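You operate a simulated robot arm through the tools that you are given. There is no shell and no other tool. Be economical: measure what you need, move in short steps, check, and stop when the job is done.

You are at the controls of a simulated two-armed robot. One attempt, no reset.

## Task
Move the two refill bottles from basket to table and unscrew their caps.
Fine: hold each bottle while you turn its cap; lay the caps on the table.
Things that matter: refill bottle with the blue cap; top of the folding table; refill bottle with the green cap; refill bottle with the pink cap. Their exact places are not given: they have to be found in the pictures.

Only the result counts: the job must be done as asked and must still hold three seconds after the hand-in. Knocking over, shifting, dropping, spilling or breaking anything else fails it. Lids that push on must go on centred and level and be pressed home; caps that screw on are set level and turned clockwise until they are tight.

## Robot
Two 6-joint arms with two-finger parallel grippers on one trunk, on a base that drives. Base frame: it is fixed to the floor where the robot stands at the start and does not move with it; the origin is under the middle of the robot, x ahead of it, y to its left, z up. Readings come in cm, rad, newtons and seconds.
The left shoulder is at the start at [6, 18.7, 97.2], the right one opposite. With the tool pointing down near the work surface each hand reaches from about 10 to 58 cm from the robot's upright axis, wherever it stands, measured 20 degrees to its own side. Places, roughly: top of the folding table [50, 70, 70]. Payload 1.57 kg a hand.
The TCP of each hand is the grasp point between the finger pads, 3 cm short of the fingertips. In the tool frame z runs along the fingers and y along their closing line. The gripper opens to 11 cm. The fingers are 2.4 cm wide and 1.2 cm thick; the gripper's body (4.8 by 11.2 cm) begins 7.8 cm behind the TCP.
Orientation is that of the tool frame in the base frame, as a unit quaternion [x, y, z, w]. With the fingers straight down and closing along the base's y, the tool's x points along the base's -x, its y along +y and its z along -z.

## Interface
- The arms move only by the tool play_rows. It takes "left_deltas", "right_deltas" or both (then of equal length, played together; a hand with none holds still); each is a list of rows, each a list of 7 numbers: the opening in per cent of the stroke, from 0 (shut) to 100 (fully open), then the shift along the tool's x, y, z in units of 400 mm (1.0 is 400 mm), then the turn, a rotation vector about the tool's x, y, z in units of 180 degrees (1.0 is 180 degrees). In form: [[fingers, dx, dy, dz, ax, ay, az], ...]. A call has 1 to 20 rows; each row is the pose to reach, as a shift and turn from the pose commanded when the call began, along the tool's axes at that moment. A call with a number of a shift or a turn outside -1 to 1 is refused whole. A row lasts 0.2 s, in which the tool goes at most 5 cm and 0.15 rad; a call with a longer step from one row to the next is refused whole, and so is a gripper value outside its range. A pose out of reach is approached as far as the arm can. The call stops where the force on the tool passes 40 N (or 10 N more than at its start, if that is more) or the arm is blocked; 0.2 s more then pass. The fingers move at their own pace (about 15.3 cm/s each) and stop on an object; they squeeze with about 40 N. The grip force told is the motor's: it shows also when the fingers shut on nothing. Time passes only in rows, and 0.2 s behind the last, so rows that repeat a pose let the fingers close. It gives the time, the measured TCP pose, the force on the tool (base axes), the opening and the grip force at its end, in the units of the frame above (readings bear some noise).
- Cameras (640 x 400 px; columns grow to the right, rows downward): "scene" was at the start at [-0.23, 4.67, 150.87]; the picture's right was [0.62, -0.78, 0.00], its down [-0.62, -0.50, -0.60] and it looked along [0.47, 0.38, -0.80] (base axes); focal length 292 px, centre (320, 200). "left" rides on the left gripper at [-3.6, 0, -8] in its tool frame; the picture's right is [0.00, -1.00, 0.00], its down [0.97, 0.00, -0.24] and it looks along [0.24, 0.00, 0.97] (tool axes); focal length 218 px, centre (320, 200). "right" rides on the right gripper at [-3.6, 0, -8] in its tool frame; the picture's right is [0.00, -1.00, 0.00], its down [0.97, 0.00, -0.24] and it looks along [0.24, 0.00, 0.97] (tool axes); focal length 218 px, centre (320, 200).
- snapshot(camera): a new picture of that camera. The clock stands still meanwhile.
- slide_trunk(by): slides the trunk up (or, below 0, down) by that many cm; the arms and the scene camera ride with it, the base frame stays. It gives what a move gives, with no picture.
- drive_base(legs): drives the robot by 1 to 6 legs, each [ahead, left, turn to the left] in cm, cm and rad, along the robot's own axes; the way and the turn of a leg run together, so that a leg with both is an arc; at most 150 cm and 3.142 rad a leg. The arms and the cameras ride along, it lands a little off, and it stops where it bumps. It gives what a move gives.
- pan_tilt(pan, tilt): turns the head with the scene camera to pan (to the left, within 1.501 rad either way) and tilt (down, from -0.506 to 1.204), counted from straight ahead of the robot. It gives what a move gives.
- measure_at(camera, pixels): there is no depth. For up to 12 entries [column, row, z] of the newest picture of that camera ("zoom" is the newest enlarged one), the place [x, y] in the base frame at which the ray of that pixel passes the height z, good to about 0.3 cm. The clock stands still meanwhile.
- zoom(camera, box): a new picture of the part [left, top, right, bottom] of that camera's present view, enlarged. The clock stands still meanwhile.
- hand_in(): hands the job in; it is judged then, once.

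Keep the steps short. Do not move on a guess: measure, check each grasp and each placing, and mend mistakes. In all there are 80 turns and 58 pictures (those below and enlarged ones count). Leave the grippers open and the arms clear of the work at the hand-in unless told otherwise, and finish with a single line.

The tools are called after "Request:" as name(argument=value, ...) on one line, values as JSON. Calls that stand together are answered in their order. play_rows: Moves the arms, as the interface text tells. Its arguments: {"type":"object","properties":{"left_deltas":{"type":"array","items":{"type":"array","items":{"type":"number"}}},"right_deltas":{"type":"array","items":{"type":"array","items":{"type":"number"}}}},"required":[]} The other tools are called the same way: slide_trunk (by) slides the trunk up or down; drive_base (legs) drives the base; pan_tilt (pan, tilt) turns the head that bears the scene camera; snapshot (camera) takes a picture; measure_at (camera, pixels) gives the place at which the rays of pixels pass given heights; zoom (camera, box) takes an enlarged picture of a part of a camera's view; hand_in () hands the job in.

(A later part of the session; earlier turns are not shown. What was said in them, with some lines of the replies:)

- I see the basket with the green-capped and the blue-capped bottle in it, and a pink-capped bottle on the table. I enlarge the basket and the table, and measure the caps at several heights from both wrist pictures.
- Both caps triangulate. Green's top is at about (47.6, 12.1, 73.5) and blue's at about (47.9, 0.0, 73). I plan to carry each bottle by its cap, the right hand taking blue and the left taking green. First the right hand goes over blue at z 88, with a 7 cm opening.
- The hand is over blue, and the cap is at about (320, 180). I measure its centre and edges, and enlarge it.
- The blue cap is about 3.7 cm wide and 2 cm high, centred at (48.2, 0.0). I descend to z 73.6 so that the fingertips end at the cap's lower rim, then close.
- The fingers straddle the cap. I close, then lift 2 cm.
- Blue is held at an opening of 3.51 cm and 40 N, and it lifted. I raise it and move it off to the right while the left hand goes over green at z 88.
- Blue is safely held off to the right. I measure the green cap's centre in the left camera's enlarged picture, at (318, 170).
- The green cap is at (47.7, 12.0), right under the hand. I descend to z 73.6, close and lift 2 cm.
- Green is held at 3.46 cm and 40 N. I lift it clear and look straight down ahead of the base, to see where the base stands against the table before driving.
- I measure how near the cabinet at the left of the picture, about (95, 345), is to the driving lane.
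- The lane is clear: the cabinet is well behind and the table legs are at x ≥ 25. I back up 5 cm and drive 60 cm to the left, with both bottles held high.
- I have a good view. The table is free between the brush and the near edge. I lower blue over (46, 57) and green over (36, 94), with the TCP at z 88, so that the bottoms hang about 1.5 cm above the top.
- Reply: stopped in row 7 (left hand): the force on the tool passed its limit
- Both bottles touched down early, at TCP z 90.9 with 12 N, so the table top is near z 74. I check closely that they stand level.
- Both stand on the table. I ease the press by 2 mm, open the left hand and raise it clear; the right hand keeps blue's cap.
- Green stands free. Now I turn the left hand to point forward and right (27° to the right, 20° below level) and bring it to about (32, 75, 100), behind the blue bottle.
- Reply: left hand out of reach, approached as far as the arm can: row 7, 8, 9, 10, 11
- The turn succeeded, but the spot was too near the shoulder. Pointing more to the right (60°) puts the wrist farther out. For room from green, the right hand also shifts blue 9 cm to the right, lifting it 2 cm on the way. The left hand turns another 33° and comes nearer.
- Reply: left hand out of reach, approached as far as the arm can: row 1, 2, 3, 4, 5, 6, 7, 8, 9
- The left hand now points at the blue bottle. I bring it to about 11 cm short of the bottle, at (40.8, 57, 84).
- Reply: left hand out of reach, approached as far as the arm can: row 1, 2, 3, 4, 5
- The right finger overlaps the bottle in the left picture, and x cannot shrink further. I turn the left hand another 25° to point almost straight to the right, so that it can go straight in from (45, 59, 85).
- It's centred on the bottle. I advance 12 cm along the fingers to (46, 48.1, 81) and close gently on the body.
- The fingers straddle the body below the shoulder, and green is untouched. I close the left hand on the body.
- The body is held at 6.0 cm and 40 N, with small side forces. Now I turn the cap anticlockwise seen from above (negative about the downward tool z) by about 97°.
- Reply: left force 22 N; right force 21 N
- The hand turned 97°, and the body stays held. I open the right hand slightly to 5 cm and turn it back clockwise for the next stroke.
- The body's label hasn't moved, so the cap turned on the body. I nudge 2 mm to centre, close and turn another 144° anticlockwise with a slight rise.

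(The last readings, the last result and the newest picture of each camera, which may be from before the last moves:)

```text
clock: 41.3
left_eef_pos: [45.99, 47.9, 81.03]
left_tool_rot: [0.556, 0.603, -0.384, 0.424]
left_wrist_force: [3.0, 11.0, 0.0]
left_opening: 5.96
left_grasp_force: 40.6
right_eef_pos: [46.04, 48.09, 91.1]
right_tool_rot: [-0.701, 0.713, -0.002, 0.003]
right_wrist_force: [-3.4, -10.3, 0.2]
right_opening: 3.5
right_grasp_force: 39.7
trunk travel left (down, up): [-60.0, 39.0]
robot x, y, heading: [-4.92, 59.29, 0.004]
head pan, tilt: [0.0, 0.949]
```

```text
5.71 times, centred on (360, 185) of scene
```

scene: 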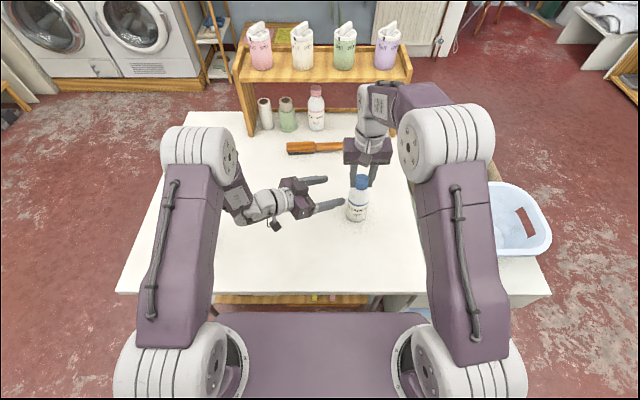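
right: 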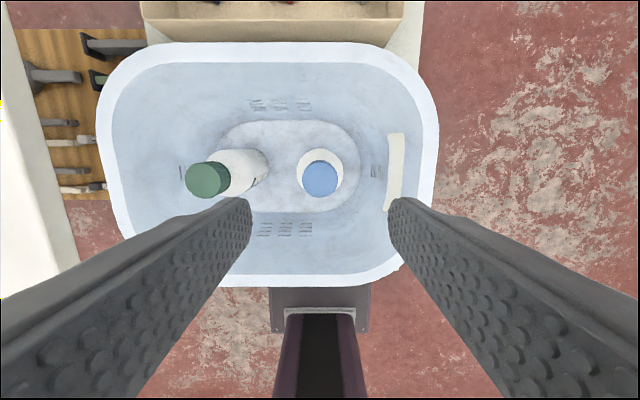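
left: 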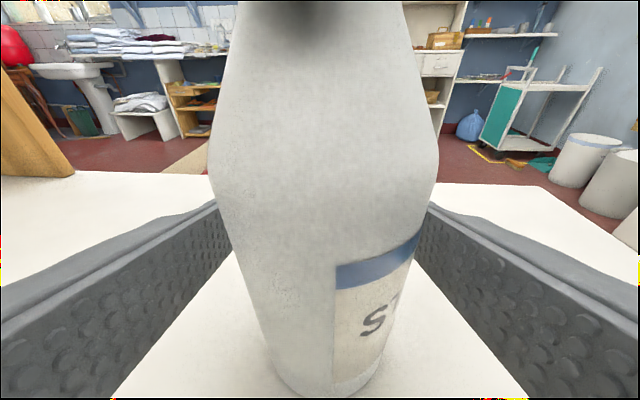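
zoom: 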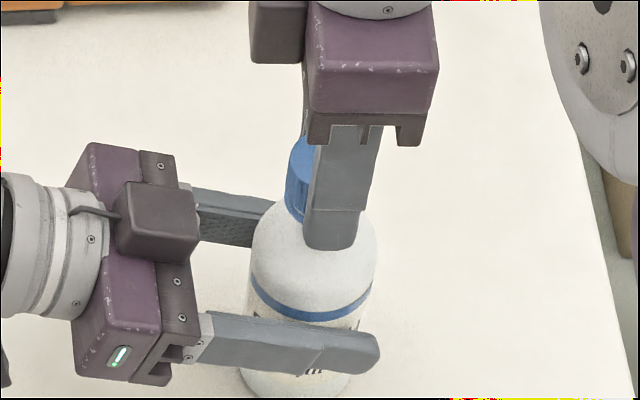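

The total so far is about 241°, and vertical force is nil. I keep turning in the same grip by another 120°, watching for the reach limit.

Request:
play_rows(right_deltas=[[0, 0, 0, -0.0002, 0, 0, -0.047], [0, 0, 0, -0.0004, 0, 0, -0.094], [0, 0, 0, -0.0006, 0, 0, -0.141], [0, 0, 0, -0.0008, 0, 0, -0.188], [0, 0, 0, -0.001, 0, 0, -0.235], [0, 0, 0, -0.0012, 0, 0, -0.282], [0, 0, 0, -0.0014, 0, 0, -0.329], [0, 0, 0, -0.0016, 0, 0, -0.376], [0, 0, 0, -0.0018, 0, 0, -0.423], [0, 0, 0, -0.002, 0, 0, -0.47], [0, 0, 0, -0.0022, 0, 0, -0.517], [0, 0, 0, -0.0024, 0, 0, -0.564], [0, 0, 0, -0.0026, 0, 0, -0.611], [0, 0, 0, -0.0028, 0, 0, -0.658]])

Request:
zoom(camera="scene", box=[320, 150, 400, 220])

```text
clock: 44.0
left_eef_pos: [45.58, 48.23, 81.2]
left_tool_rot: [0.557, 0.603, -0.382, 0.425]
left_wrist_force: [-5.9, 8.9, 10.1]
left_opening: 6.1
left_grasp_force: 39.9
right_eef_pos: [44.71, 51.81, 91.46]
right_tool_rot: [0.996, 0.084, 0.018, 0.019]
right_wrist_force: [3.3, -3.2, 12.5]
right_opening: 3.67
right_grasp_force: 40.0
right hand out of reach, approached as far as the arm can: row 12, 13
trunk travel left (down, up): [-60.0, 39.0]
robot x, y, heading: [-4.84, 59.2, 0.004]
head pan, tilt: [0.0, 0.949]
stopped in row 13 (right hand): the force on the tool passed its limit (the readings are from after the stop); the commanded pose is now the measured one
```

```text
5.71 times, centred on (360, 185) of scene
```

zoom: 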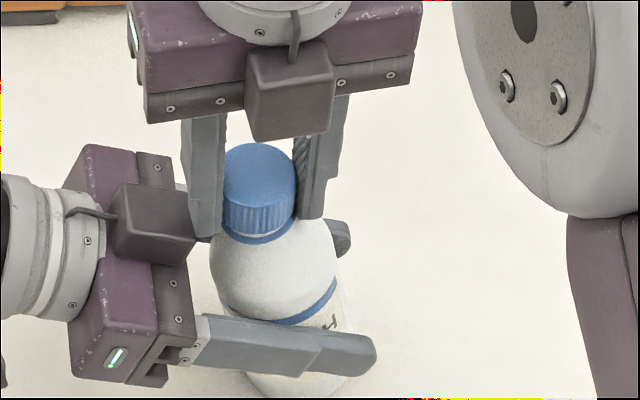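

The wrist hit its limit and swung the cap 3.7 cm sideways, so the bottle pivoted in the left fingers, though it's still held. The cap has risen and its collar shows. I back the turn off a little and push the cap straight back over (46, 48).

Request:
play_rows(right_deltas=[[0, 0.003, 0.016, 0.0, 0, 0, 0.03], [0, 0.006, 0.032, 0.001, 0, 0, 0.06], [0, 0.009, 0.048, 0.001, 0, 0, 0.1], [0, 0.012, 0.064, 0.002, 0, 0, 0.1], [0, 0.015, 0.08, 0.002, 0, 0, 0.1], [0, 0.017, 0.096, 0.003, 0, 0, 0.1], [0, 0.017, 0.096, 0.003, 0, 0, 0.1]])

Request:
zoom(camera="scene", box=[320, 150, 400, 220])

Request:
snapshot(camera="left")

```text
clock: 45.6
left_eef_pos: [45.85, 48.29, 81.12]
left_tool_rot: [0.555, 0.604, -0.382, 0.426]
left_wrist_force: [26.3, -19.6, -5.6]
left_opening: 6.06
left_grasp_force: 40.1
right_eef_pos: [46.0, 48.03, 91.29]
right_tool_rot: [0.997, -0.072, 0.016, 0.016]
right_wrist_force: [-25.0, 18.4, 11.6]
right_opening: 3.55
right_grasp_force: 39.9
trunk travel left (down, up): [-60.0, 39.0]
robot x, y, heading: [-4.92, 59.27, 0.001]
head pan, tilt: [0.0, 0.949]
```

```text
5.71 times, centred on (360, 185) of scene
```

zoom: 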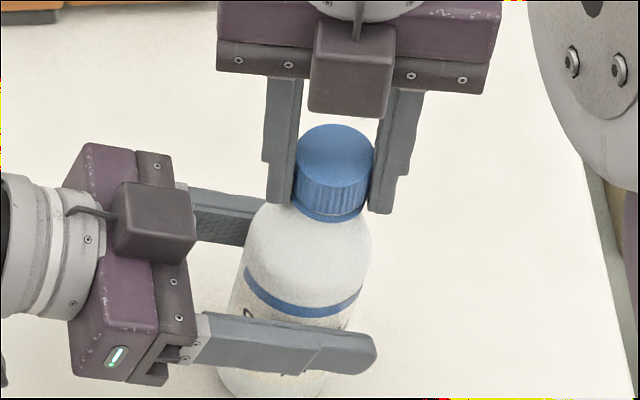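

```text
23 pictures are left
```

left: 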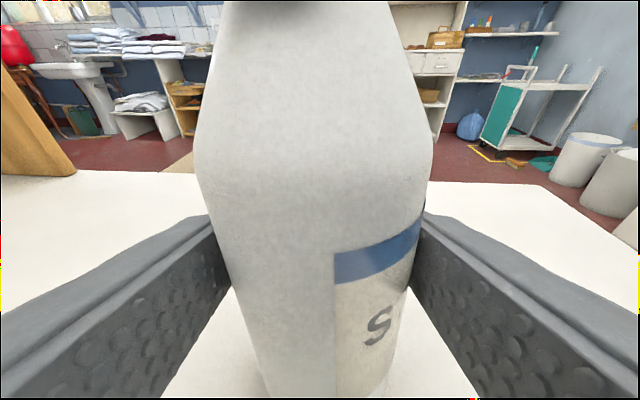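

The bottle is back almost upright. I open the right hand, rise 4 cm and turn back clockwise, then look at the cap from above.

Request:
play_rows(right_deltas=[[55, 0, 0, 0, 0, 0, 0], [55, 0, 0, 0, 0, 0, 0], [55, 0, 0, -0.04, 0, 0, 0.047], [55, 0, 0, -0.08, 0, 0, 0.094], [55, 0, 0, -0.1, 0, 0, 0.141], [55, 0, 0, -0.1, 0, 0, 0.188], [55, 0, 0, -0.1, 0, 0, 0.235], [55, 0, 0, -0.1, 0, 0, 0.282], [55, 0, 0, -0.1, 0, 0, 0.329], [55, 0, 0, -0.1, 0, 0, 0.376], [55, 0, 0, -0.1, 0, 0, 0.423], [55, 0, 0, -0.1, 0, 0, 0.47], [55, 0, 0, -0.1, 0, 0, 0.517], [55, 0, 0, -0.1, 0, 0, 0.564], [55, 0, 0, -0.1, 0, 0, 0.611], [55, 0, 0, -0.1, 0, 0, 0.658], [55, 0, 0, -0.1, 0, 0, 0.705], [55, 0, 0, -0.1, 0, 0, 0.752], [55, 0, 0, -0.1, 0, 0, 0.799], [55, 0, 0, -0.1, 0, 0, 0.846]])

Request:
snapshot(camera="right")

Request:
zoom(camera="scene", box=[310, 145, 410, 235])

```text
clock: 49.8
left_eef_pos: [45.74, 48.15, 81.06]
left_tool_rot: [0.557, 0.603, -0.383, 0.424]
left_wrist_force: [-0.3, -0.5, 7.3]
left_opening: 6.03
left_grasp_force: 40.5
right_eef_pos: [45.92, 47.94, 95.25]
right_tool_rot: [-0.169, 0.985, -0.019, 0.014]
right_wrist_force: [0.1, -0.1, 0.6]
right_opening: 6.05
right_grasp_force: 0.0
trunk travel left (down, up): [-60.0, 39.0]
robot x, y, heading: [-5.05, 59.44, 0.001]
head pan, tilt: [0.0, 0.949]
```

```text
22 pictures are left
```

right: 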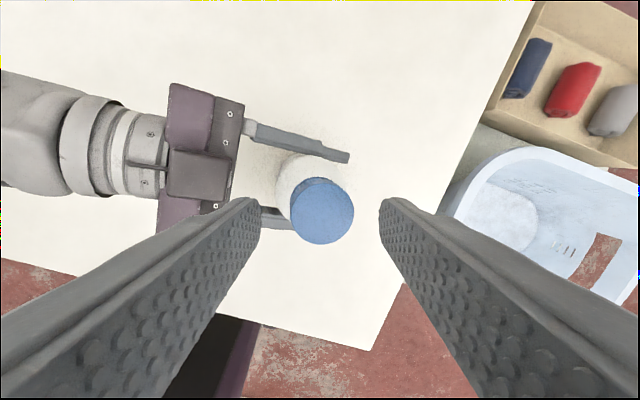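

```text
4.44 times, centred on (360, 190) of scene
```

zoom: 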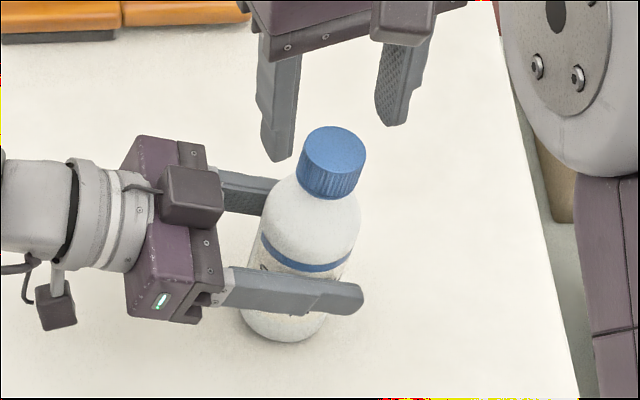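

The bottle leans slightly to the right. I measure the cap top's centre and its base to judge the lean.

Request:
measure_at(camera="right", pixels=[[321, 211, 91], [321, 211, 90.3]])

Request:
measure_at(camera="zoom", pixels=[[337, 145, 91], [282, 340, 74], [337, 195, 88.5], [243, 310, 74.5], [320, 320, 74.5]])

```text
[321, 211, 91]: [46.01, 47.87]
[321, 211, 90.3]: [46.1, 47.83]
```

```text
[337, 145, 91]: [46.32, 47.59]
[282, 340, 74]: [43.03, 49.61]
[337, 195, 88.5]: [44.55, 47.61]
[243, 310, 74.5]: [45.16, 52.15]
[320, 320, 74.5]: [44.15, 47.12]
```

It leans about 6°. I pitch the left hand 6° to set the bottle upright, and level the right hand over the cap's expected place.

Request:
play_rows(left_deltas=[[0, 0, 0, 0, 0, -0.011, 0], [0, 0, 0, 0, 0, -0.022, 0], [0, 0, 0, 0, 0, -0.033, 0], [0, 0, 0, 0, 0, -0.033, 0]], right_deltas=[[55, -0.005, 0.01, 0, -0.0067, 0.0033, 0], [55, -0.0099, 0.0204, 0, -0.0135, 0.0067, 0], [55, -0.0099, 0.0204, 0, -0.0135, 0.0067, 0], [55, -0.0099, 0.0204, 0, -0.0135, 0.0067, 0]])

Request:
zoom(camera="right", box=[220, 120, 420, 270])

Request:
zoom(camera="scene", box=[310, 145, 410, 235])

```text
clock: 50.8
left_eef_pos: [45.84, 48.2, 80.93]
left_tool_rot: [0.536, 0.58, -0.412, 0.454]
left_wrist_force: [0.9, 0.0, 0.2]
left_opening: 6.01
left_grasp_force: 40.2
right_eef_pos: [45.97, 49.14, 95.14]
right_tool_rot: [-0.169, 0.986, -0.001, -0.001]
right_wrist_force: [-0.5, -0.5, -0.3]
right_opening: 6.04
right_grasp_force: 0.1
trunk travel left (down, up): [-60.0, 39.0]
robot x, y, heading: [-5.06, 59.17, 0.003]
head pan, tilt: [0.0, 0.949]
```

```text
2.67 times, centred on (320, 195) of right
```

zoom: 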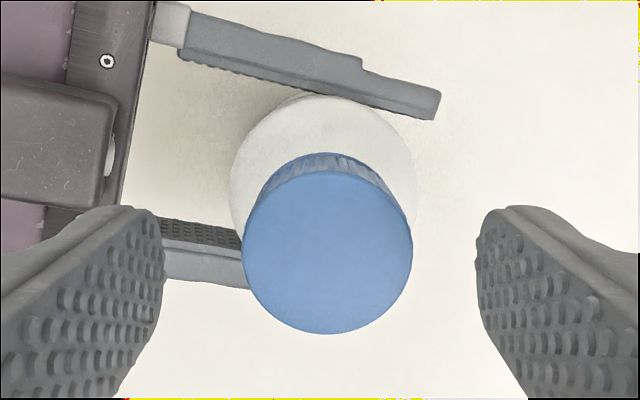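

```text
4.44 times, centred on (360, 190) of scene
```

zoom: 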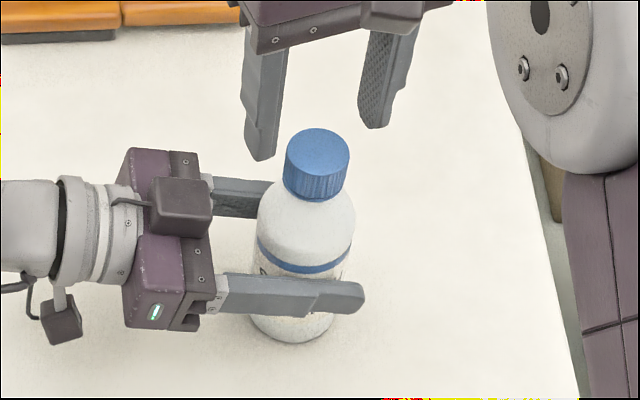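

The bottle is upright and the forces are zero. I measure the cap's centre for the next grip.

Request:
measure_at(camera="right", pixels=[[323, 214, 91], [323, 214, 91.5]])

```text
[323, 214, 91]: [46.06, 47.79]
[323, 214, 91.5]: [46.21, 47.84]
```

The enlarged view was newer than the one measured, so I use the hand's own geometry: the cap is 2 mm off centre. I correct that, lower to z 91.2, close, and turn 135° anticlockwise, staying short of the limit.

Request:
play_rows(right_deltas=[[55, 0.0047, -0.0043, 0.06, 0, 0, 0], [55, 0.0047, -0.0043, 0.0985, 0, 0, 0], [0, 0.0047, -0.0043, 0.0985, 0, 0, 0], [0, 0.0047, -0.0043, 0.0985, 0, 0, 0], [0, 0.0047, -0.0043, 0.0983, 0, 0, -0.047], [0, 0.0047, -0.0043, 0.0981, 0, 0, -0.094], [0, 0.0047, -0.0043, 0.0979, 0, 0, -0.141], [0, 0.0047, -0.0043, 0.0977, 0, 0, -0.188], [0, 0.0047, -0.0043, 0.0975, 0, 0, -0.235], [0, 0.0047, -0.0043, 0.0973, 0, 0, -0.282], [0, 0.0047, -0.0043, 0.0971, 0, 0, -0.329], [0, 0.0047, -0.0043, 0.0969, 0, 0, -0.376], [0, 0.0047, -0.0043, 0.0967, 0, 0, -0.423], [0, 0.0047, -0.0043, 0.0965, 0, 0, -0.47], [0, 0.0047, -0.0043, 0.0963, 0, 0, -0.517], [0, 0.0047, -0.0043, 0.0961, 0, 0, -0.564], [0, 0.0047, -0.0043, 0.0959, 0, 0, -0.611], [0, 0.0047, -0.0043, 0.0957, 0, 0, -0.658], [0, 0.0047, -0.0043, 0.0955, 0, 0, -0.705], [0, 0.0047, -0.0043, 0.0953, 0, 0, -0.752]])

Request:
zoom(camera="scene", box=[310, 145, 410, 235])

```text
clock: 55.0
left_eef_pos: [45.88, 48.23, 80.92]
left_tool_rot: [0.535, 0.581, -0.411, 0.455]
left_wrist_force: [18.9, 4.6, 1.3]
left_opening: 6.02
left_grasp_force: 39.8
right_eef_pos: [45.88, 48.8, 91.56]
right_tool_rot: [0.976, -0.217, 0.0, 0.002]
right_wrist_force: [-19.3, -4.4, -2.1]
right_opening: 3.52
right_grasp_force: 39.9
trunk travel left (down, up): [-60.0, 39.0]
robot x, y, heading: [-4.83, 59.39, 0.0]
head pan, tilt: [0.0, 0.949]
```

```text
4.44 times, centred on (360, 190) of scene
```

zoom: 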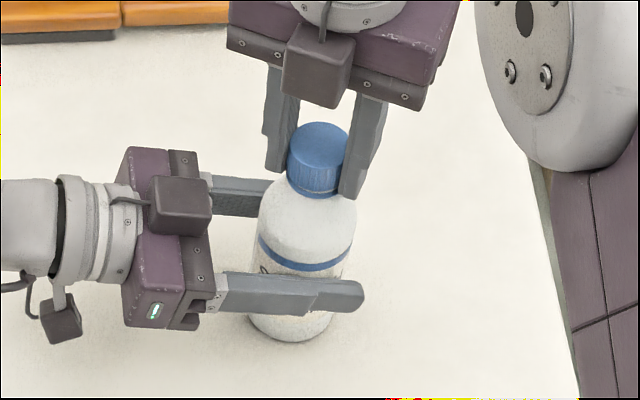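

The cap has turned about 450° in all, and its collar gap shows. I test with a gentle lift of 1.2 cm, which would stop by force if it still holds.

Request:
play_rows(right_deltas=[[0, 0, 0, -0.005, 0, 0, 0], [0, 0, 0, -0.01, 0, 0, 0], [0, 0, 0, -0.015, 0, 0, 0], [0, 0, 0, -0.02, 0, 0, 0], [0, 0, 0, -0.025, 0, 0, 0], [0, 0, 0, -0.03, 0, 0, 0]])

Request:
zoom(camera="scene", box=[310, 145, 410, 235])

```text
clock: 56.4
left_eef_pos: [45.83, 48.05, 80.83]
left_tool_rot: [0.536, 0.581, -0.412, 0.455]
left_wrist_force: [11.5, 7.6, 8.2]
left_opening: 6.05
left_grasp_force: 39.9
right_eef_pos: [46.02, 48.78, 92.81]
right_tool_rot: [0.976, -0.217, 0.0, -0.001]
right_wrist_force: [-12.1, -8.1, -9.5]
right_opening: 3.52
right_grasp_force: 39.9
trunk travel left (down, up): [-60.0, 39.0]
robot x, y, heading: [-5.32, 58.86, 0.006]
head pan, tilt: [0.0, 0.949]
```

```text
4.44 times, centred on (360, 190) of scene
```

zoom: 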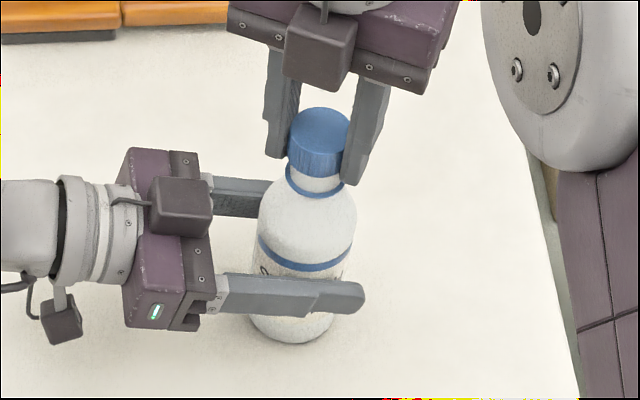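

The cap is off the neck. I raise it, carry it to the free spot at (36, 36) and lower it to the table while unwinding the wrist; I don't open yet.

Request:
play_rows(right_deltas=[[0, 0, 0, -0.07, 0, 0, 0], [0, 0, 0, -0.15, 0, 0, 0], [0, -0.02, 0.09, -0.15, 0, 0, 0.047], [0, -0.045, 0.19, -0.15, 0, 0, 0.094], [0, -0.07, 0.295, -0.15, 0, 0, 0.141], [0, -0.091, 0.396, -0.15, 0, 0, 0.188], [0, -0.091, 0.396, -0.05, 0, 0, 0.235], [0, -0.091, 0.396, 0.05, 0, 0, 0.282], [0, -0.091, 0.396, 0.15, 0, 0, 0.329], [0, -0.091, 0.396, 0.24, 0, 0, 0.376], [0, -0.091, 0.396, 0.31, 0, 0, 0.423], [0, -0.091, 0.396, 0.34, 0, 0, 0.47], [0, -0.091, 0.396, 0.36, 0, 0, 0.47], [0, -0.091, 0.396, 0.37, 0, 0, 0.47], [0, -0.091, 0.396, 0.377, 0, 0, 0.47], [0, -0.091, 0.396, 0.377, 0, 0, 0.47]])

Request:
snapshot(camera="scene")

```text
clock: 59.8
left_eef_pos: [45.87, 48.12, 80.85]
left_tool_rot: [0.536, 0.58, -0.412, 0.454]
left_wrist_force: [-0.6, -0.7, -0.6]
left_opening: 6.02
left_grasp_force: 40.7
right_eef_pos: [36.1, 36.0, 77.62]
right_tool_rot: [-0.576, 0.818, 0.0, 0.0]
right_wrist_force: [-0.1, 0.4, -0.3]
right_opening: 3.54
right_grasp_force: 39.8
trunk travel left (down, up): [-60.0, 39.0]
robot x, y, heading: [-4.81, 59.27, 0.002]
head pan, tilt: [0.0, 0.949]
```

```text
16 pictures are left
```

scene: 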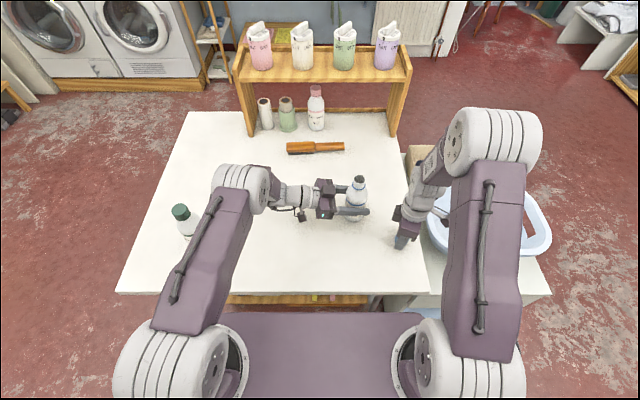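

The cap is off and 1 cm or less above the table. I lower 5 mm more, open and rise. At the same time the left hand lowers the bottle 3 mm so that it sits on the table.

Request:
play_rows(right_deltas=[[0, 0, 0, 0.006, 0, 0, 0], [0, 0, 0, 0.012, 0, 0, 0], [50, 0, 0, 0.012, 0, 0, 0], [50, 0, 0, 0.012, 0, 0, 0], [50, 0, 0, -0.03, 0, 0, 0], [50, 0, 0, -0.13, 0, 0, 0], [50, 0, 0, -0.25, 0, 0, 0], [50, 0, 0, -0.36, 0, 0, 0]], left_deltas=[[0, 0.0015, 0, 0.0004, 0, 0, 0], [0, 0.003, 0, 0.0008, 0, 0, 0], [0, 0.0045, 0, 0.0012, 0, 0, 0], [0, 0.006, 0, 0.0015, 0, 0, 0], [0, 0.0073, 0, 0.0019, 0, 0, 0], [0, 0.0073, 0, 0.0019, 0, 0, 0], [0, 0.0073, 0, 0.0019, 0, 0, 0], [0, 0.0073, 0, 0.0019, 0, 0, 0]])

Request:
zoom(camera="scene", box=[310, 150, 450, 270])

```text
clock: 61.6
left_eef_pos: [45.61, 48.23, 80.84]
left_tool_rot: [0.535, 0.581, -0.411, 0.456]
left_wrist_force: [-1.7, 1.3, 6.8]
left_opening: 6.02
left_grasp_force: 40.3
right_eef_pos: [36.0, 35.91, 92.09]
right_tool_rot: [-0.576, 0.817, 0.001, 0.0]
right_wrist_force: [0.3, -0.8, 0.4]
right_opening: 5.49
right_grasp_force: 0.0
trunk travel left (down, up): [-60.0, 39.0]
robot x, y, heading: [-4.83, 59.12, 0.007]
head pan, tilt: [0.0, 0.949]
```

```text
3.33 times, centred on (380, 210) of scene
```

zoom: 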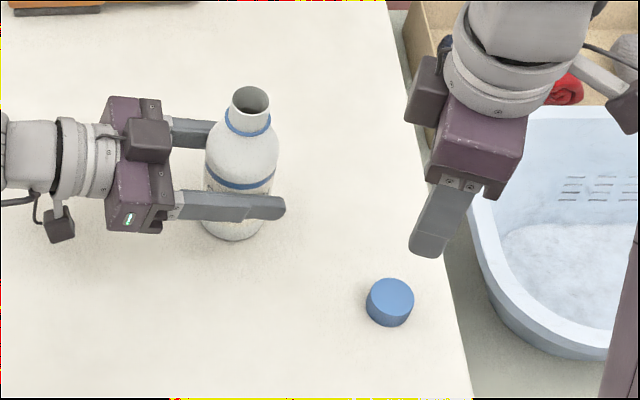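

The blue cap lies on the table, and the open bottle rests on the top. I open the left hand, draw straight back 13 cm, then rise. The right hand rises too.

Request:
play_rows(left_deltas=[[73, 0, 0, 0, 0, 0, 0], [73, 0, 0, 0, 0, 0, 0], [73, 0, 0, -0.06, 0, 0, 0], [73, 0, 0, -0.15, 0, 0, 0], [73, 0, 0, -0.24, 0, 0, 0], [73, 0, 0, -0.325, 0, 0, 0], [73, -0.1, 0, -0.35, 0, 0, 0], [73, -0.19, 0, -0.375, 0, 0, 0], [73, -0.28, 0, -0.4, 0, 0, 0], [73, -0.363, 0, -0.4176, 0, 0, 0], [73, -0.363, 0, -0.4176, 0, 0, 0]], right_deltas=[[50, 0, 0, 0, 0, 0, 0], [50, 0, 0, 0, 0, 0, 0], [50, 0, 0, 0, 0, 0, 0], [50, 0, 0, -0.1, 0, 0, 0], [50, 0, 0, -0.2, 0, 0, 0], [50, 0, 0, -0.3, 0, 0, 0], [50, 0, 0, -0.35, 0, 0, 0], [50, 0, 0, -0.35, 0, 0, 0], [50, 0, 0, -0.35, 0, 0, 0], [50, 0, 0, -0.35, 0, 0, 0], [50, 0, 0, -0.35, 0, 0, 0]])

Request:
snapshot(camera="scene")

```text
clock: 64.0
left_eef_pos: [44.49, 60.71, 98.84]
left_tool_rot: [0.535, 0.581, -0.411, 0.454]
left_wrist_force: [0.3, -0.4, 0.3]
left_opening: 8.04
left_grasp_force: 0.2
right_eef_pos: [36.02, 36.12, 105.94]
right_tool_rot: [-0.576, 0.817, -0.001, 0.0]
right_wrist_force: [-0.1, 0.0, 0.6]
right_opening: 5.51
right_grasp_force: 0.0
trunk travel left (down, up): [-60.0, 39.0]
robot x, y, heading: [-4.88, 59.12, 0.001]
head pan, tilt: [0.0, 0.949]
```

```text
14 pictures are left
```

scene: 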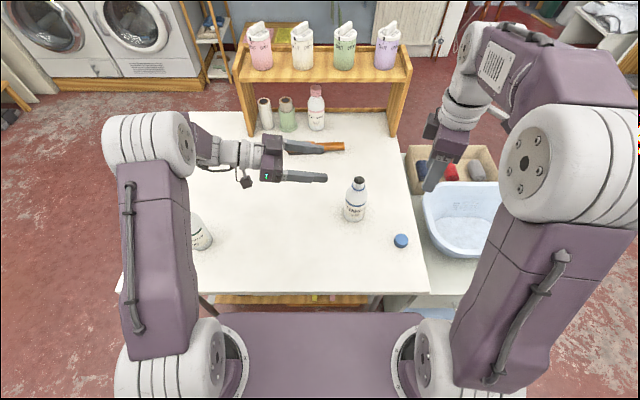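

Blue is done: the bottle stands open and the cap is at (400, 240). I drive 46 cm to the left so that green has the same place relative to me as blue had.

Request:
drive_base(legs=[[0, 46, 0]])

Request:
snapshot(camera="scene")

```text
clock: 66.7
left_eef_pos: [44.31, 106.35, 98.92]
left_tool_rot: [0.536, 0.581, -0.411, 0.455]
left_wrist_force: [0.2, 0.0, 0.4]
left_opening: 8.03
left_grasp_force: 0.0
right_eef_pos: [35.89, 81.82, 106.06]
right_tool_rot: [-0.577, 0.817, 0.0, -0.001]
right_wrist_force: [0.4, 0.3, -0.1]
right_opening: 5.49
right_grasp_force: 0.1
trunk travel left (down, up): [-60.0, 39.0]
robot x, y, heading: [-5.03, 104.64, 0.002]
head pan, tilt: [0.0, 0.949]
```

```text
13 pictures are left
```

scene: 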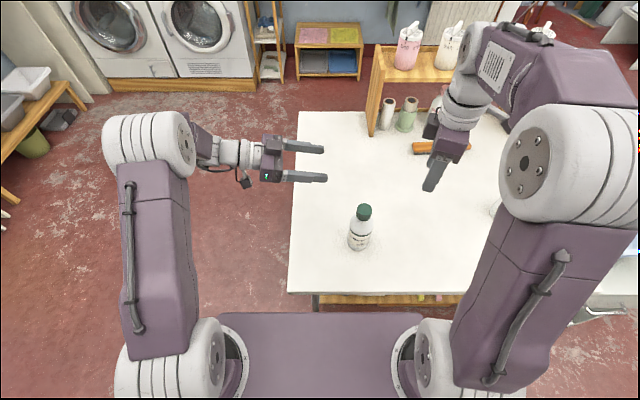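

I measure the green cap from this picture at (364, 209), and the base.

Request:
measure_at(camera="scene", pixels=[[364, 209, 90.7], [364, 209, 91.5], [358, 250, 74]])

```text
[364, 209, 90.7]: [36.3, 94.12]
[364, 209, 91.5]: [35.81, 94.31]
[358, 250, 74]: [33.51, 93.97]
```

Green's cap is at (36.2, 94.1). The right hand goes over it at z 97 while winding clockwise (0.94 of 180°), for a long unscrewing stroke.

Request:
play_rows(right_deltas=[[55, -0.05, 0.016, 0, 0, 0, 0.047], [55, -0.1, 0.032, 0, 0, 0, 0.094], [55, -0.15, 0.048, 0, 0, 0, 0.141], [55, -0.2, 0.064, 0, 0, 0, 0.188], [55, -0.25, 0.08, 0, 0, 0, 0.235], [55, -0.2925, 0.0957, 0, 0, 0, 0.282], [55, -0.2925, 0.0957, 0.05, 0, 0, 0.329], [55, -0.2925, 0.0957, 0.1, 0, 0, 0.376], [55, -0.2925, 0.0957, 0.15, 0, 0, 0.423], [55, -0.2925, 0.0957, 0.2, 0, 0, 0.47], [55, -0.2925, 0.0957, 0.225, 0, 0, 0.517], [55, -0.2925, 0.0957, 0.225, 0, 0, 0.564], [55, -0.2925, 0.0957, 0.225, 0, 0, 0.611], [55, -0.2925, 0.0957, 0.225, 0, 0, 0.658], [55, -0.2925, 0.0957, 0.225, 0, 0, 0.705], [55, -0.2925, 0.0957, 0.225, 0, 0, 0.752], [55, -0.2925, 0.0957, 0.225, 0, 0, 0.799], [55, -0.2925, 0.0957, 0.225, 0, 0, 0.846], [55, -0.2925, 0.0957, 0.225, 0, 0, 0.893], [55, -0.2925, 0.0957, 0.225, 0, 0, 0.94]])

Request:
snapshot(camera="right")

```text
clock: 70.9
left_eef_pos: [44.35, 106.35, 98.93]
left_tool_rot: [0.537, 0.58, -0.412, 0.454]
left_wrist_force: [0.2, 0.2, -0.6]
left_opening: 8.04
left_grasp_force: 0.1
right_eef_pos: [36.36, 94.19, 96.83]
right_tool_rot: [0.761, 0.649, 0.0, 0.0]
right_wrist_force: [0.0, 0.4, -0.4]
right_opening: 6.06
right_grasp_force: 0.1
trunk travel left (down, up): [-60.0, 39.0]
robot x, y, heading: [-4.94, 104.78, 0.003]
head pan, tilt: [0.0, 0.949]
```

```text
12 pictures are left
```

right: 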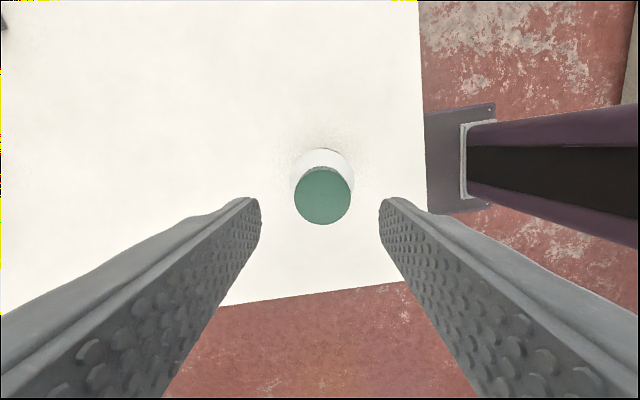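

The cap shows at (323, 195), almost centred. I measure it.

Request:
measure_at(camera="right", pixels=[[323, 195, 90.7], [323, 195, 91]])

```text
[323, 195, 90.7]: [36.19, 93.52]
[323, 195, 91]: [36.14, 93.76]
```

I lower onto the green cap at (36.15, 93.7), close, lift 2 cm, carry to (45.5, 94) and set it down again.

Request:
play_rows(right_deltas=[[55, -0.013, -0.003, 0.06, 0, 0, 0], [55, -0.013, -0.003, 0.12, 0, 0, 0], [55, -0.013, -0.003, 0.1458, 0, 0, 0], [55, -0.013, -0.003, 0.1458, 0, 0, 0], [0, -0.013, -0.003, 0.1458, 0, 0, 0], [0, -0.013, -0.003, 0.1458, 0, 0, 0], [0, -0.013, -0.003, 0.1458, 0, 0, 0], [0, -0.013, -0.003, 0.1, 0, 0, 0], [0, -0.01, 0.03, 0.0958, 0, 0, 0], [0, 0.01, 0.1, 0.0958, 0, 0, 0], [0, 0.02, 0.17, 0.0958, 0, 0, 0], [0, 0.031, 0.227, 0.0958, 0, 0, 0], [0, 0.031, 0.227, 0.0958, 0, 0, 0], [0, 0.031, 0.227, 0.12, 0, 0, 0], [0, 0.031, 0.227, 0.135, 0, 0, 0], [0, 0.031, 0.227, 0.143, 0, 0, 0], [0, 0.031, 0.227, 0.1458, 0, 0, 0], [0, 0.031, 0.227, 0.1458, 0, 0, 0]])

Request:
zoom(camera="scene", box=[230, 110, 450, 270])

```text
clock: 74.7
left_eef_pos: [44.39, 106.48, 98.84]
left_tool_rot: [0.536, 0.58, -0.412, 0.454]
left_wrist_force: [-0.4, 0.6, -0.2]
left_opening: 8.04
left_grasp_force: 0.0
right_eef_pos: [45.48, 93.94, 91.16]
right_tool_rot: [0.76, 0.65, 0.0, 0.0]
right_wrist_force: [0.2, 1.1, 0.9]
right_opening: 3.51
right_grasp_force: 39.6
trunk travel left (down, up): [-60.0, 39.0]
robot x, y, heading: [-5.1, 104.9, -0.003]
head pan, tilt: [0.0, 0.949]
```

```text
2.50 times, centred on (340, 190) of scene
```

zoom: 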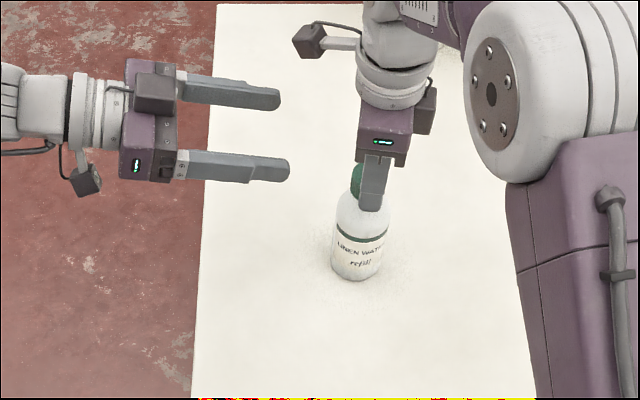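

Green stands at (45.5, 94). The left hand comes down behind it, then straight in to (45.5, 94, 81), still open.

Request:
play_rows(left_deltas=[[73, 0.09, 0, 0.03, 0, 0, 0], [73, 0.18, 0, 0.06, 0, 0, 0], [73, 0.27, -0.003, 0.09, 0, 0, 0], [73, 0.354, -0.003, 0.1135, 0, 0, 0], [73, 0.354, -0.003, 0.1135, 0, 0, 0], [73, 0.354, -0.003, 0.2, 0, 0, 0], [73, 0.354, -0.003, 0.3, 0, 0, 0], [73, 0.354, -0.003, 0.37, 0, 0, 0], [73, 0.354, -0.003, 0.4135, 0, 0, 0], [73, 0.354, -0.003, 0.4135, 0, 0, 0]])

Request:
zoom(camera="scene", box=[270, 120, 430, 250])

```text
clock: 76.9
left_eef_pos: [45.35, 93.77, 80.93]
left_tool_rot: [0.536, 0.581, -0.411, 0.454]
left_wrist_force: [0.1, -0.7, 0.0]
left_opening: 8.04
left_grasp_force: 0.1
right_eef_pos: [45.56, 93.99, 91.06]
right_tool_rot: [0.761, 0.649, -0.001, 0.0]
right_wrist_force: [-0.2, 0.9, 1.4]
right_opening: 3.53
right_grasp_force: 39.8
trunk travel left (down, up): [-60.0, 39.0]
robot x, y, heading: [-5.11, 104.66, 0.002]
head pan, tilt: [0.0, 0.949]
```

```text
3.08 times, centred on (350, 185) of scene
```

zoom: 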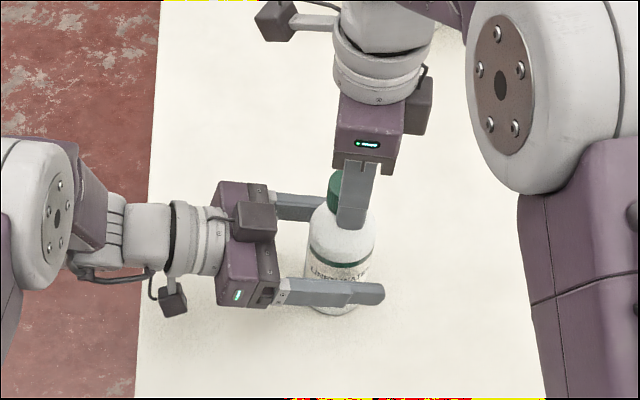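

The straddle is correct. I close the left hand, then start turning the cap anticlockwise, 127° in this call.

Request:
play_rows(left_deltas=[[0, 0, 0, 0, 0, 0, 0], [0, 0, 0, 0, 0, 0, 0], [0, 0, 0, 0, 0, 0, 0], [0, 0, 0, 0, 0, 0, 0], [0, 0, 0, 0, 0, 0, 0], [0, 0, 0, 0, 0, 0, 0], [0, 0, 0, 0, 0, 0, 0], [0, 0, 0, 0, 0, 0, 0], [0, 0, 0, 0, 0, 0, 0], [0, 0, 0, 0, 0, 0, 0], [0, 0, 0, 0, 0, 0, 0], [0, 0, 0, 0, 0, 0, 0], [0, 0, 0, 0, 0, 0, 0], [0, 0, 0, 0, 0, 0, 0], [0, 0, 0, 0, 0, 0, 0], [0, 0, 0, 0, 0, 0, 0], [0, 0, 0, 0, 0, 0, 0], [0, 0, 0, 0, 0, 0, 0], [0, 0, 0, 0, 0, 0, 0]], right_deltas=[[0, 0, 0, 0, 0, 0, 0], [0, 0, 0, 0, 0, 0, 0], [0, 0, 0, 0, 0, 0, 0], [0, 0, 0, 0, 0, 0, 0], [0, 0, 0, -0.0002, 0, 0, -0.047], [0, 0, 0, -0.0004, 0, 0, -0.094], [0, 0, 0, -0.0006, 0, 0, -0.141], [0, 0, 0, -0.0008, 0, 0, -0.188], [0, 0, 0, -0.001, 0, 0, -0.235], [0, 0, 0, -0.0012, 0, 0, -0.282], [0, 0, 0, -0.0014, 0, 0, -0.329], [0, 0, 0, -0.0016, 0, 0, -0.376], [0, 0, 0, -0.0018, 0, 0, -0.423], [0, 0, 0, -0.002, 0, 0, -0.47], [0, 0, 0, -0.0022, 0, 0, -0.517], [0, 0, 0, -0.0024, 0, 0, -0.564], [0, 0, 0, -0.0026, 0, 0, -0.611], [0, 0, 0, -0.0028, 0, 0, -0.658], [0, 0, 0, -0.003, 0, 0, -0.705]])

```text
clock: 80.9
left_eef_pos: [45.33, 93.7, 81.09]
left_tool_rot: [0.537, 0.58, -0.411, 0.454]
left_wrist_force: [-12.8, -26.5, 4.0]
left_opening: 6.02
left_grasp_force: 39.9
right_eef_pos: [45.42, 93.97, 91.39]
right_tool_rot: [-0.244, 0.97, 0.0, 0.002]
right_wrist_force: [13.6, 24.1, 1.6]
right_opening: 3.5
right_grasp_force: 39.4
trunk travel left (down, up): [-60.0, 39.0]
robot x, y, heading: [-5.16, 104.93, 0.001]
head pan, tilt: [0.0, 0.949]
```

Side force is building up, 28 N along about +y, so the grip is a few mm off the cap's axis. I open, shift 2.5 mm toward +y, regrip and turn on by 137°.

Request:
play_rows(right_deltas=[[45, 0, 0, 0, 0, 0, 0], [45, -0.003, 0.0055, 0, 0, 0, 0], [0, -0.003, 0.0055, 0, 0, 0, 0], [0, -0.003, 0.0055, 0, 0, 0, 0], [0, -0.003, 0.0055, -0.0002, 0, 0, -0.0475], [0, -0.003, 0.0055, -0.0004, 0, 0, -0.095], [0, -0.003, 0.0055, -0.0006, 0, 0, -0.1425], [0, -0.003, 0.0055, -0.0008, 0, 0, -0.19], [0, -0.003, 0.0055, -0.001, 0, 0, -0.2375], [0, -0.003, 0.0055, -0.0012, 0, 0, -0.285], [0, -0.003, 0.0055, -0.0014, 0, 0, -0.3325], [0, -0.003, 0.0055, -0.0016, 0, 0, -0.38], [0, -0.003, 0.0055, -0.0018, 0, 0, -0.4275], [0, -0.003, 0.0055, -0.002, 0, 0, -0.475], [0, -0.003, 0.0055, -0.0022, 0, 0, -0.5225], [0, -0.003, 0.0055, -0.0024, 0, 0, -0.57], [0, -0.003, 0.0055, -0.0026, 0, 0, -0.6175], [0, -0.003, 0.0055, -0.0028, 0, 0, -0.665], [0, -0.003, 0.0055, -0.003, 0, 0, -0.7125], [0, -0.003, 0.0055, -0.0032, 0, 0, -0.75]])

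Request:
zoom(camera="scene", box=[320, 140, 410, 220])

```text
clock: 85.1
left_eef_pos: [45.53, 93.83, 81.11]
left_tool_rot: [0.536, 0.58, -0.412, 0.455]
left_wrist_force: [16.8, 1.3, -1.5]
left_opening: 6.04
left_grasp_force: 40.4
right_eef_pos: [45.58, 94.21, 91.53]
right_tool_rot: [0.989, -0.146, -0.001, 0.001]
right_wrist_force: [-16.3, -1.9, -0.5]
right_opening: 3.48
right_grasp_force: 40.0
trunk travel left (down, up): [-60.0, 39.0]
robot x, y, heading: [-5.27, 104.88, 0.001]
head pan, tilt: [0.0, 0.949]
```

```text
5.00 times, centred on (365, 180) of scene
```

zoom: 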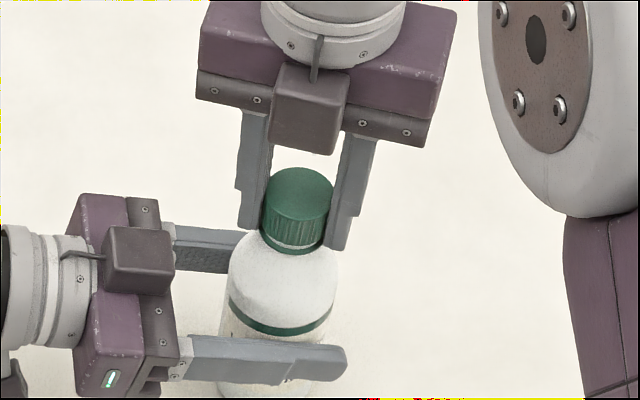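

The cap is rising: its collar shows, after about 262° in all. I open, wind back clockwise by 154° and regrip.

Request:
play_rows(right_deltas=[[45, 0, 0, 0, 0, 0, 0], [45, 0, 0, 0, 0, 0, 0.0475], [45, 0, 0, 0, 0, 0, 0.095], [45, 0, 0, 0, 0, 0, 0.1425], [45, 0, 0, 0, 0, 0, 0.19], [45, 0, 0, 0, 0, 0, 0.2375], [45, 0, 0, 0, 0, 0, 0.285], [45, 0, 0, 0, 0, 0, 0.3325], [45, 0, 0, 0, 0, 0, 0.38], [45, 0, 0, 0, 0, 0, 0.4275], [45, 0, 0, 0, 0, 0, 0.475], [45, 0, 0, 0, 0, 0, 0.5225], [45, 0, 0, 0, 0, 0, 0.57], [45, 0, 0, 0, 0, 0, 0.6175], [45, 0, 0, 0, 0, 0, 0.665], [45, 0, 0, 0, 0, 0, 0.7125], [45, 0, 0, 0, 0, 0, 0.76], [45, 0, 0, 0, 0, 0, 0.8075], [45, 0, 0, 0, 0, 0, 0.855], [0, 0, 0, 0, 0, 0, 0.855]])

```text
clock: 89.3
left_eef_pos: [45.49, 93.7, 81.07]
left_tool_rot: [0.536, 0.58, -0.412, 0.454]
left_wrist_force: [0.6, 2.0, 0.0]
left_opening: 6.01
left_grasp_force: 39.8
right_eef_pos: [45.5, 94.21, 91.48]
right_tool_rot: [-0.079, 0.997, 0.0, 0.0]
right_wrist_force: [-0.1, -0.3, -0.2]
right_opening: 3.5
right_grasp_force: 39.7
trunk travel left (down, up): [-60.0, 39.0]
robot x, y, heading: [-5.36, 104.82, 0.001]
head pan, tilt: [0.0, 0.949]
```

It has regripped at 3.50 cm with forces near zero. I turn 160° more anticlockwise, to about 420° in all.

Request:
play_rows(right_deltas=[[0, 0, 0, 0, 0, 0, 0], [0, 0, 0, -0.0003, 0, 0, -0.0475], [0, 0, 0, -0.0006, 0, 0, -0.095], [0, 0, 0, -0.0009, 0, 0, -0.1425], [0, 0, 0, -0.0012, 0, 0, -0.19], [0, 0, 0, -0.0015, 0, 0, -0.2375], [0, 0, 0, -0.0018, 0, 0, -0.285], [0, 0, 0, -0.0021, 0, 0, -0.3325], [0, 0, 0, -0.0024, 0, 0, -0.38], [0, 0, 0, -0.0027, 0, 0, -0.4275], [0, 0, 0, -0.003, 0, 0, -0.475], [0, 0, 0, -0.0033, 0, 0, -0.5225], [0, 0, 0, -0.0036, 0, 0, -0.57], [0, 0, 0, -0.0039, 0, 0, -0.6175], [0, 0, 0, -0.0042, 0, 0, -0.665], [0, 0, 0, -0.0045, 0, 0, -0.7125], [0, 0, 0, -0.0048, 0, 0, -0.76], [0, 0, 0, -0.0051, 0, 0, -0.8075], [0, 0, 0, -0.0054, 0, 0, -0.855], [0, 0, 0, -0.0054, 0, 0, -0.88]])

Request:
zoom(camera="scene", box=[320, 140, 410, 220])

```text
clock: 93.5
left_eef_pos: [45.5, 93.84, 81.08]
left_tool_rot: [0.537, 0.581, -0.411, 0.454]
left_wrist_force: [10.4, 2.7, -0.1]
left_opening: 6.0
left_grasp_force: 40.1
right_eef_pos: [45.46, 94.23, 91.61]
right_tool_rot: [0.994, -0.108, 0.0, 0.001]
right_wrist_force: [-10.1, -2.8, -1.3]
right_opening: 3.5
right_grasp_force: 39.7
trunk travel left (down, up): [-60.0, 39.0]
robot x, y, heading: [-5.28, 104.33, 0.005]
head pan, tilt: [0.0, 0.949]
```

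```text
5.00 times, centred on (365, 180) of scene
```

zoom: 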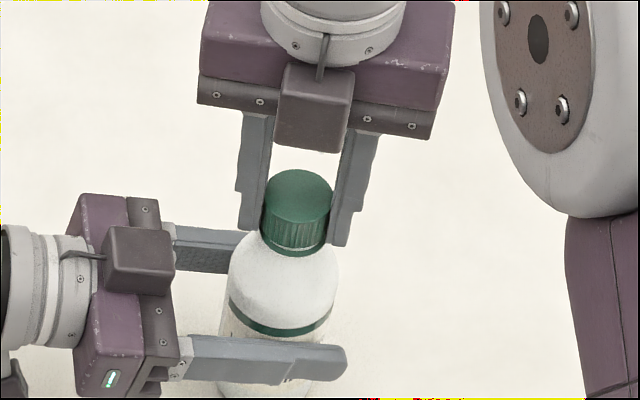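

I test with the gentle 1.2 cm lift as before.

Request:
play_rows(right_deltas=[[0, 0, 0, -0.005, 0, 0, 0], [0, 0, 0, -0.01, 0, 0, 0], [0, 0, 0, -0.015, 0, 0, 0], [0, 0, 0, -0.02, 0, 0, 0], [0, 0, 0, -0.025, 0, 0, 0], [0, 0, 0, -0.03, 0, 0, 0]])

Request:
zoom(camera="scene", box=[320, 140, 410, 220])

```text
clock: 94.9
left_eef_pos: [45.4, 93.86, 81.05]
left_tool_rot: [0.536, 0.58, -0.412, 0.454]
left_wrist_force: [8.4, 0.8, 4.0]
left_opening: 6.02
left_grasp_force: 39.7
right_eef_pos: [45.41, 94.15, 92.97]
right_tool_rot: [0.994, -0.108, 0.0, 0.001]
right_wrist_force: [-7.8, -1.8, -5.0]
right_opening: 3.5
right_grasp_force: 40.6
trunk travel left (down, up): [-60.0, 39.0]
robot x, y, heading: [-5.03, 105.27, 0.005]
head pan, tilt: [0.0, 0.949]
```

```text
5.00 times, centred on (365, 180) of scene
```

zoom: 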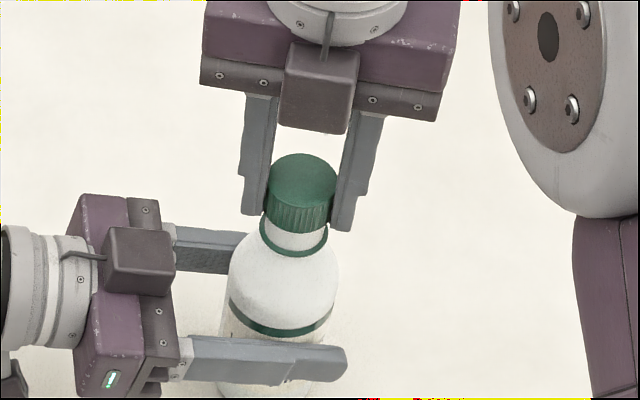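

The cap is free. I carry it to (36, 80), lower it to the table at TCP z 77.15, open and rise.

Request:
play_rows(right_deltas=[[0, 0, 0, -0.07, 0, 0, 0], [0, 0, 0, -0.15, 0, 0, 0], [0, -0.038, 0.095, -0.15, 0, 0, 0.047], [0, -0.077, 0.19, -0.15, 0, 0, 0.094], [0, -0.115, 0.29, -0.15, 0, 0, 0.141], [0, -0.154, 0.3925, -0.15, 0, 0, 0.188], [0, -0.154, 0.3925, -0.04, 0, 0, 0.235], [0, -0.154, 0.3925, 0.07, 0, 0, 0.282], [0, -0.154, 0.3925, 0.17, 0, 0, 0.329], [0, -0.154, 0.3925, 0.26, 0, 0, 0.376], [0, -0.154, 0.3925, 0.33, 0, 0, 0.423], [0, -0.154, 0.3925, 0.365, 0, 0, 0.47], [0, -0.154, 0.3925, 0.38, 0, 0, 0.47], [0, -0.154, 0.3925, 0.39, 0, 0, 0.47], [0, -0.154, 0.3925, 0.3955, 0, 0, 0.47], [0, -0.154, 0.3925, 0.3955, 0, 0, 0.47], [50, -0.154, 0.3925, 0.3955, 0, 0, 0.47], [50, -0.154, 0.3925, 0.3955, 0, 0, 0.47], [50, -0.154, 0.3925, 0.34, 0, 0, 0.47], [50, -0.154, 0.3925, 0.24, 0, 0, 0.47]])

Request:
snapshot(camera="scene")

```text
clock: 99.1
left_eef_pos: [45.31, 93.82, 81.11]
left_tool_rot: [0.535, 0.581, -0.411, 0.455]
left_wrist_force: [-0.2, 0.2, 0.0]
left_opening: 6.03
left_grasp_force: 39.8
right_eef_pos: [35.85, 80.19, 83.49]
right_tool_rot: [-0.662, 0.749, -0.001, -0.001]
right_wrist_force: [-0.8, -0.4, -0.5]
right_opening: 5.52
right_grasp_force: 0.1
trunk travel left (down, up): [-60.0, 39.0]
robot x, y, heading: [-5.38, 104.97, -0.003]
head pan, tilt: [0.0, 0.949]
```

```text
6 pictures are left
```

scene: 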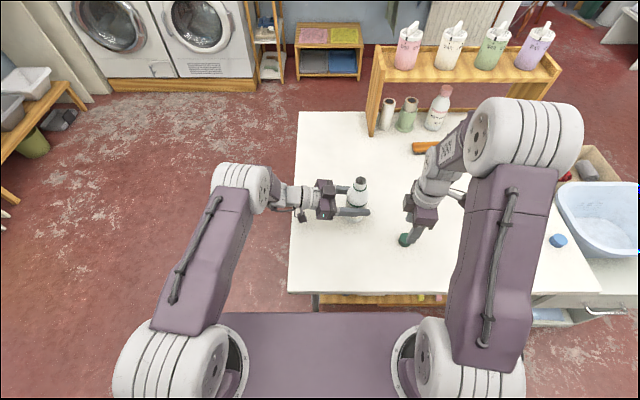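

The green cap is on the table at (405, 240). Now I let the bottle down 2 mm, open the left hand, draw back and rise. The right hand rises too.

Request:
play_rows(left_deltas=[[0, 0.0025, 0, 0.0006, 0, 0, 0], [0, 0.005, 0, 0.0013, 0, 0, 0], [73, 0.005, 0, 0.0013, 0, 0, 0], [73, 0.005, 0, 0.0013, 0, 0, 0], [73, 0.005, 0, -0.06, 0, 0, 0], [73, 0.005, 0, -0.15, 0, 0, 0], [73, 0.005, 0, -0.24, 0, 0, 0], [73, 0.005, 0, -0.325, 0, 0, 0], [73, -0.1, 0, -0.35, 0, 0, 0], [73, -0.19, 0, -0.375, 0, 0, 0], [73, -0.28, 0, -0.4, 0, 0, 0], [73, -0.363, 0, -0.4176, 0, 0, 0]], right_deltas=[[50, 0, 0, -0.1, 0, 0, 0], [50, 0, 0, -0.2, 0, 0, 0], [50, 0, 0, -0.3, 0, 0, 0], [50, 0, 0, -0.4, 0, 0, 0], [50, 0, 0, -0.5, 0, 0, 0], [50, 0, 0, -0.56, 0, 0, 0], [50, 0, 0, -0.56, 0, 0, 0], [50, 0, 0, -0.56, 0, 0, 0], [50, 0, 0, -0.56, 0, 0, 0], [50, 0, 0, -0.56, 0, 0, 0], [50, 0, 0, -0.56, 0, 0, 0], [50, 0, 0, -0.56, 0, 0, 0]])

Request:
pan_tilt(pan=-0.35, tilt=0.95)

Request:
snapshot(camera="scene")

```text
clock: 101.7
left_eef_pos: [44.16, 106.33, 99.12]
left_tool_rot: [0.536, 0.58, -0.411, 0.454]
left_wrist_force: [1.0, 0.1, -0.7]
left_opening: 8.03
left_grasp_force: 0.0
right_eef_pos: [36.01, 80.09, 105.83]
right_tool_rot: [-0.662, 0.75, 0.0, 0.0]
right_wrist_force: [-0.1, -1.1, -0.7]
right_opening: 5.52
right_grasp_force: 0.1
trunk travel left (down, up): [-60.0, 39.0]
robot x, y, heading: [-5.36, 104.73, -0.0]
head pan, tilt: [0.0, 0.949]
```

```text
clock: 102.6
left_eef_pos: [44.07, 106.38, 99.08]
left_tool_rot: [0.536, 0.58, -0.412, 0.455]
left_wrist_force: [-0.3, 0.5, -0.1]
left_opening: 8.05
left_grasp_force: 0.1
right_eef_pos: [36.1, 80.28, 105.82]
right_tool_rot: [-0.661, 0.75, 0.0, 0.0]
right_wrist_force: [-0.4, -0.1, 0.3]
right_opening: 5.51
right_grasp_force: 0.1
trunk travel left (down, up): [-60.0, 39.0]
robot x, y, heading: [-4.64, 104.91, 0.004]
head pan, tilt: [-0.351, 0.949]
```

```text
5 pictures are left
```

scene: 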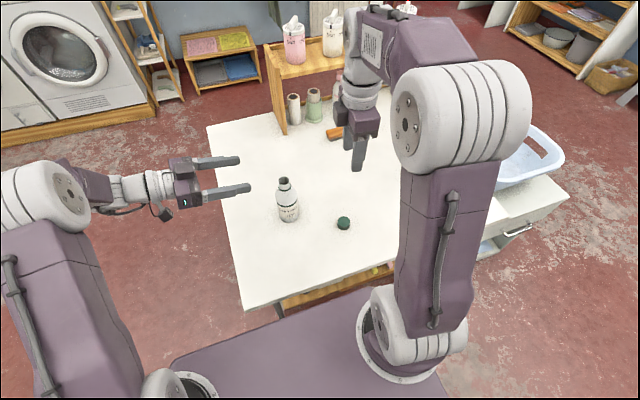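

Green stands open with its cap laid beside it. I open both grippers fully, and check blue with the right camera.

Request:
play_rows(left_deltas=[[100, 0, 0, 0, 0, 0, 0], [100, 0, 0, 0, 0, 0, 0]], right_deltas=[[100, 0, 0, 0, 0, 0, 0], [100, 0, 0, 0, 0, 0, 0]])

Request:
snapshot(camera="right")

Request:
snapshot(camera="left")

```text
clock: 103.2
left_eef_pos: [44.11, 106.29, 99.06]
left_tool_rot: [0.536, 0.581, -0.411, 0.454]
left_wrist_force: [0.2, 0.1, 0.2]
left_opening: 11.02
left_grasp_force: 0.1
right_eef_pos: [36.2, 80.15, 105.75]
right_tool_rot: [-0.662, 0.75, 0.001, 0.0]
right_wrist_force: [0.1, 0.5, 0.3]
right_opening: 10.99
right_grasp_force: 0.1
trunk travel left (down, up): [-60.0, 39.0]
robot x, y, heading: [-4.94, 105.21, 0.0]
head pan, tilt: [-0.351, 0.949]
```

```text
4 pictures are left
```

right: 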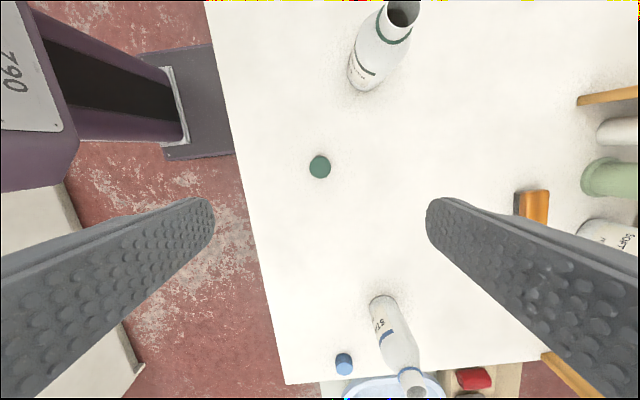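

```text
3 pictures are left
```

left: 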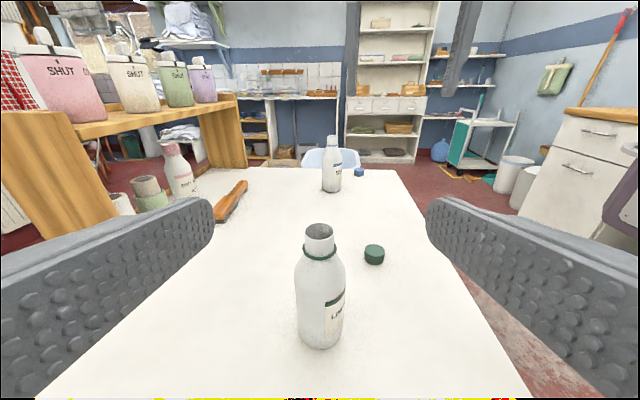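

Both bottles stand upright and open on the table, with both caps lying on it. Nothing else has moved, and the grippers are open and clear, so I hand in.

Request:
hand_in()

```text
The job is handed in.
```

Both refill bottles (blue and green caps) now stand open and upright on the folding table, with their unscrewed caps lying beside them; the job is handed in.
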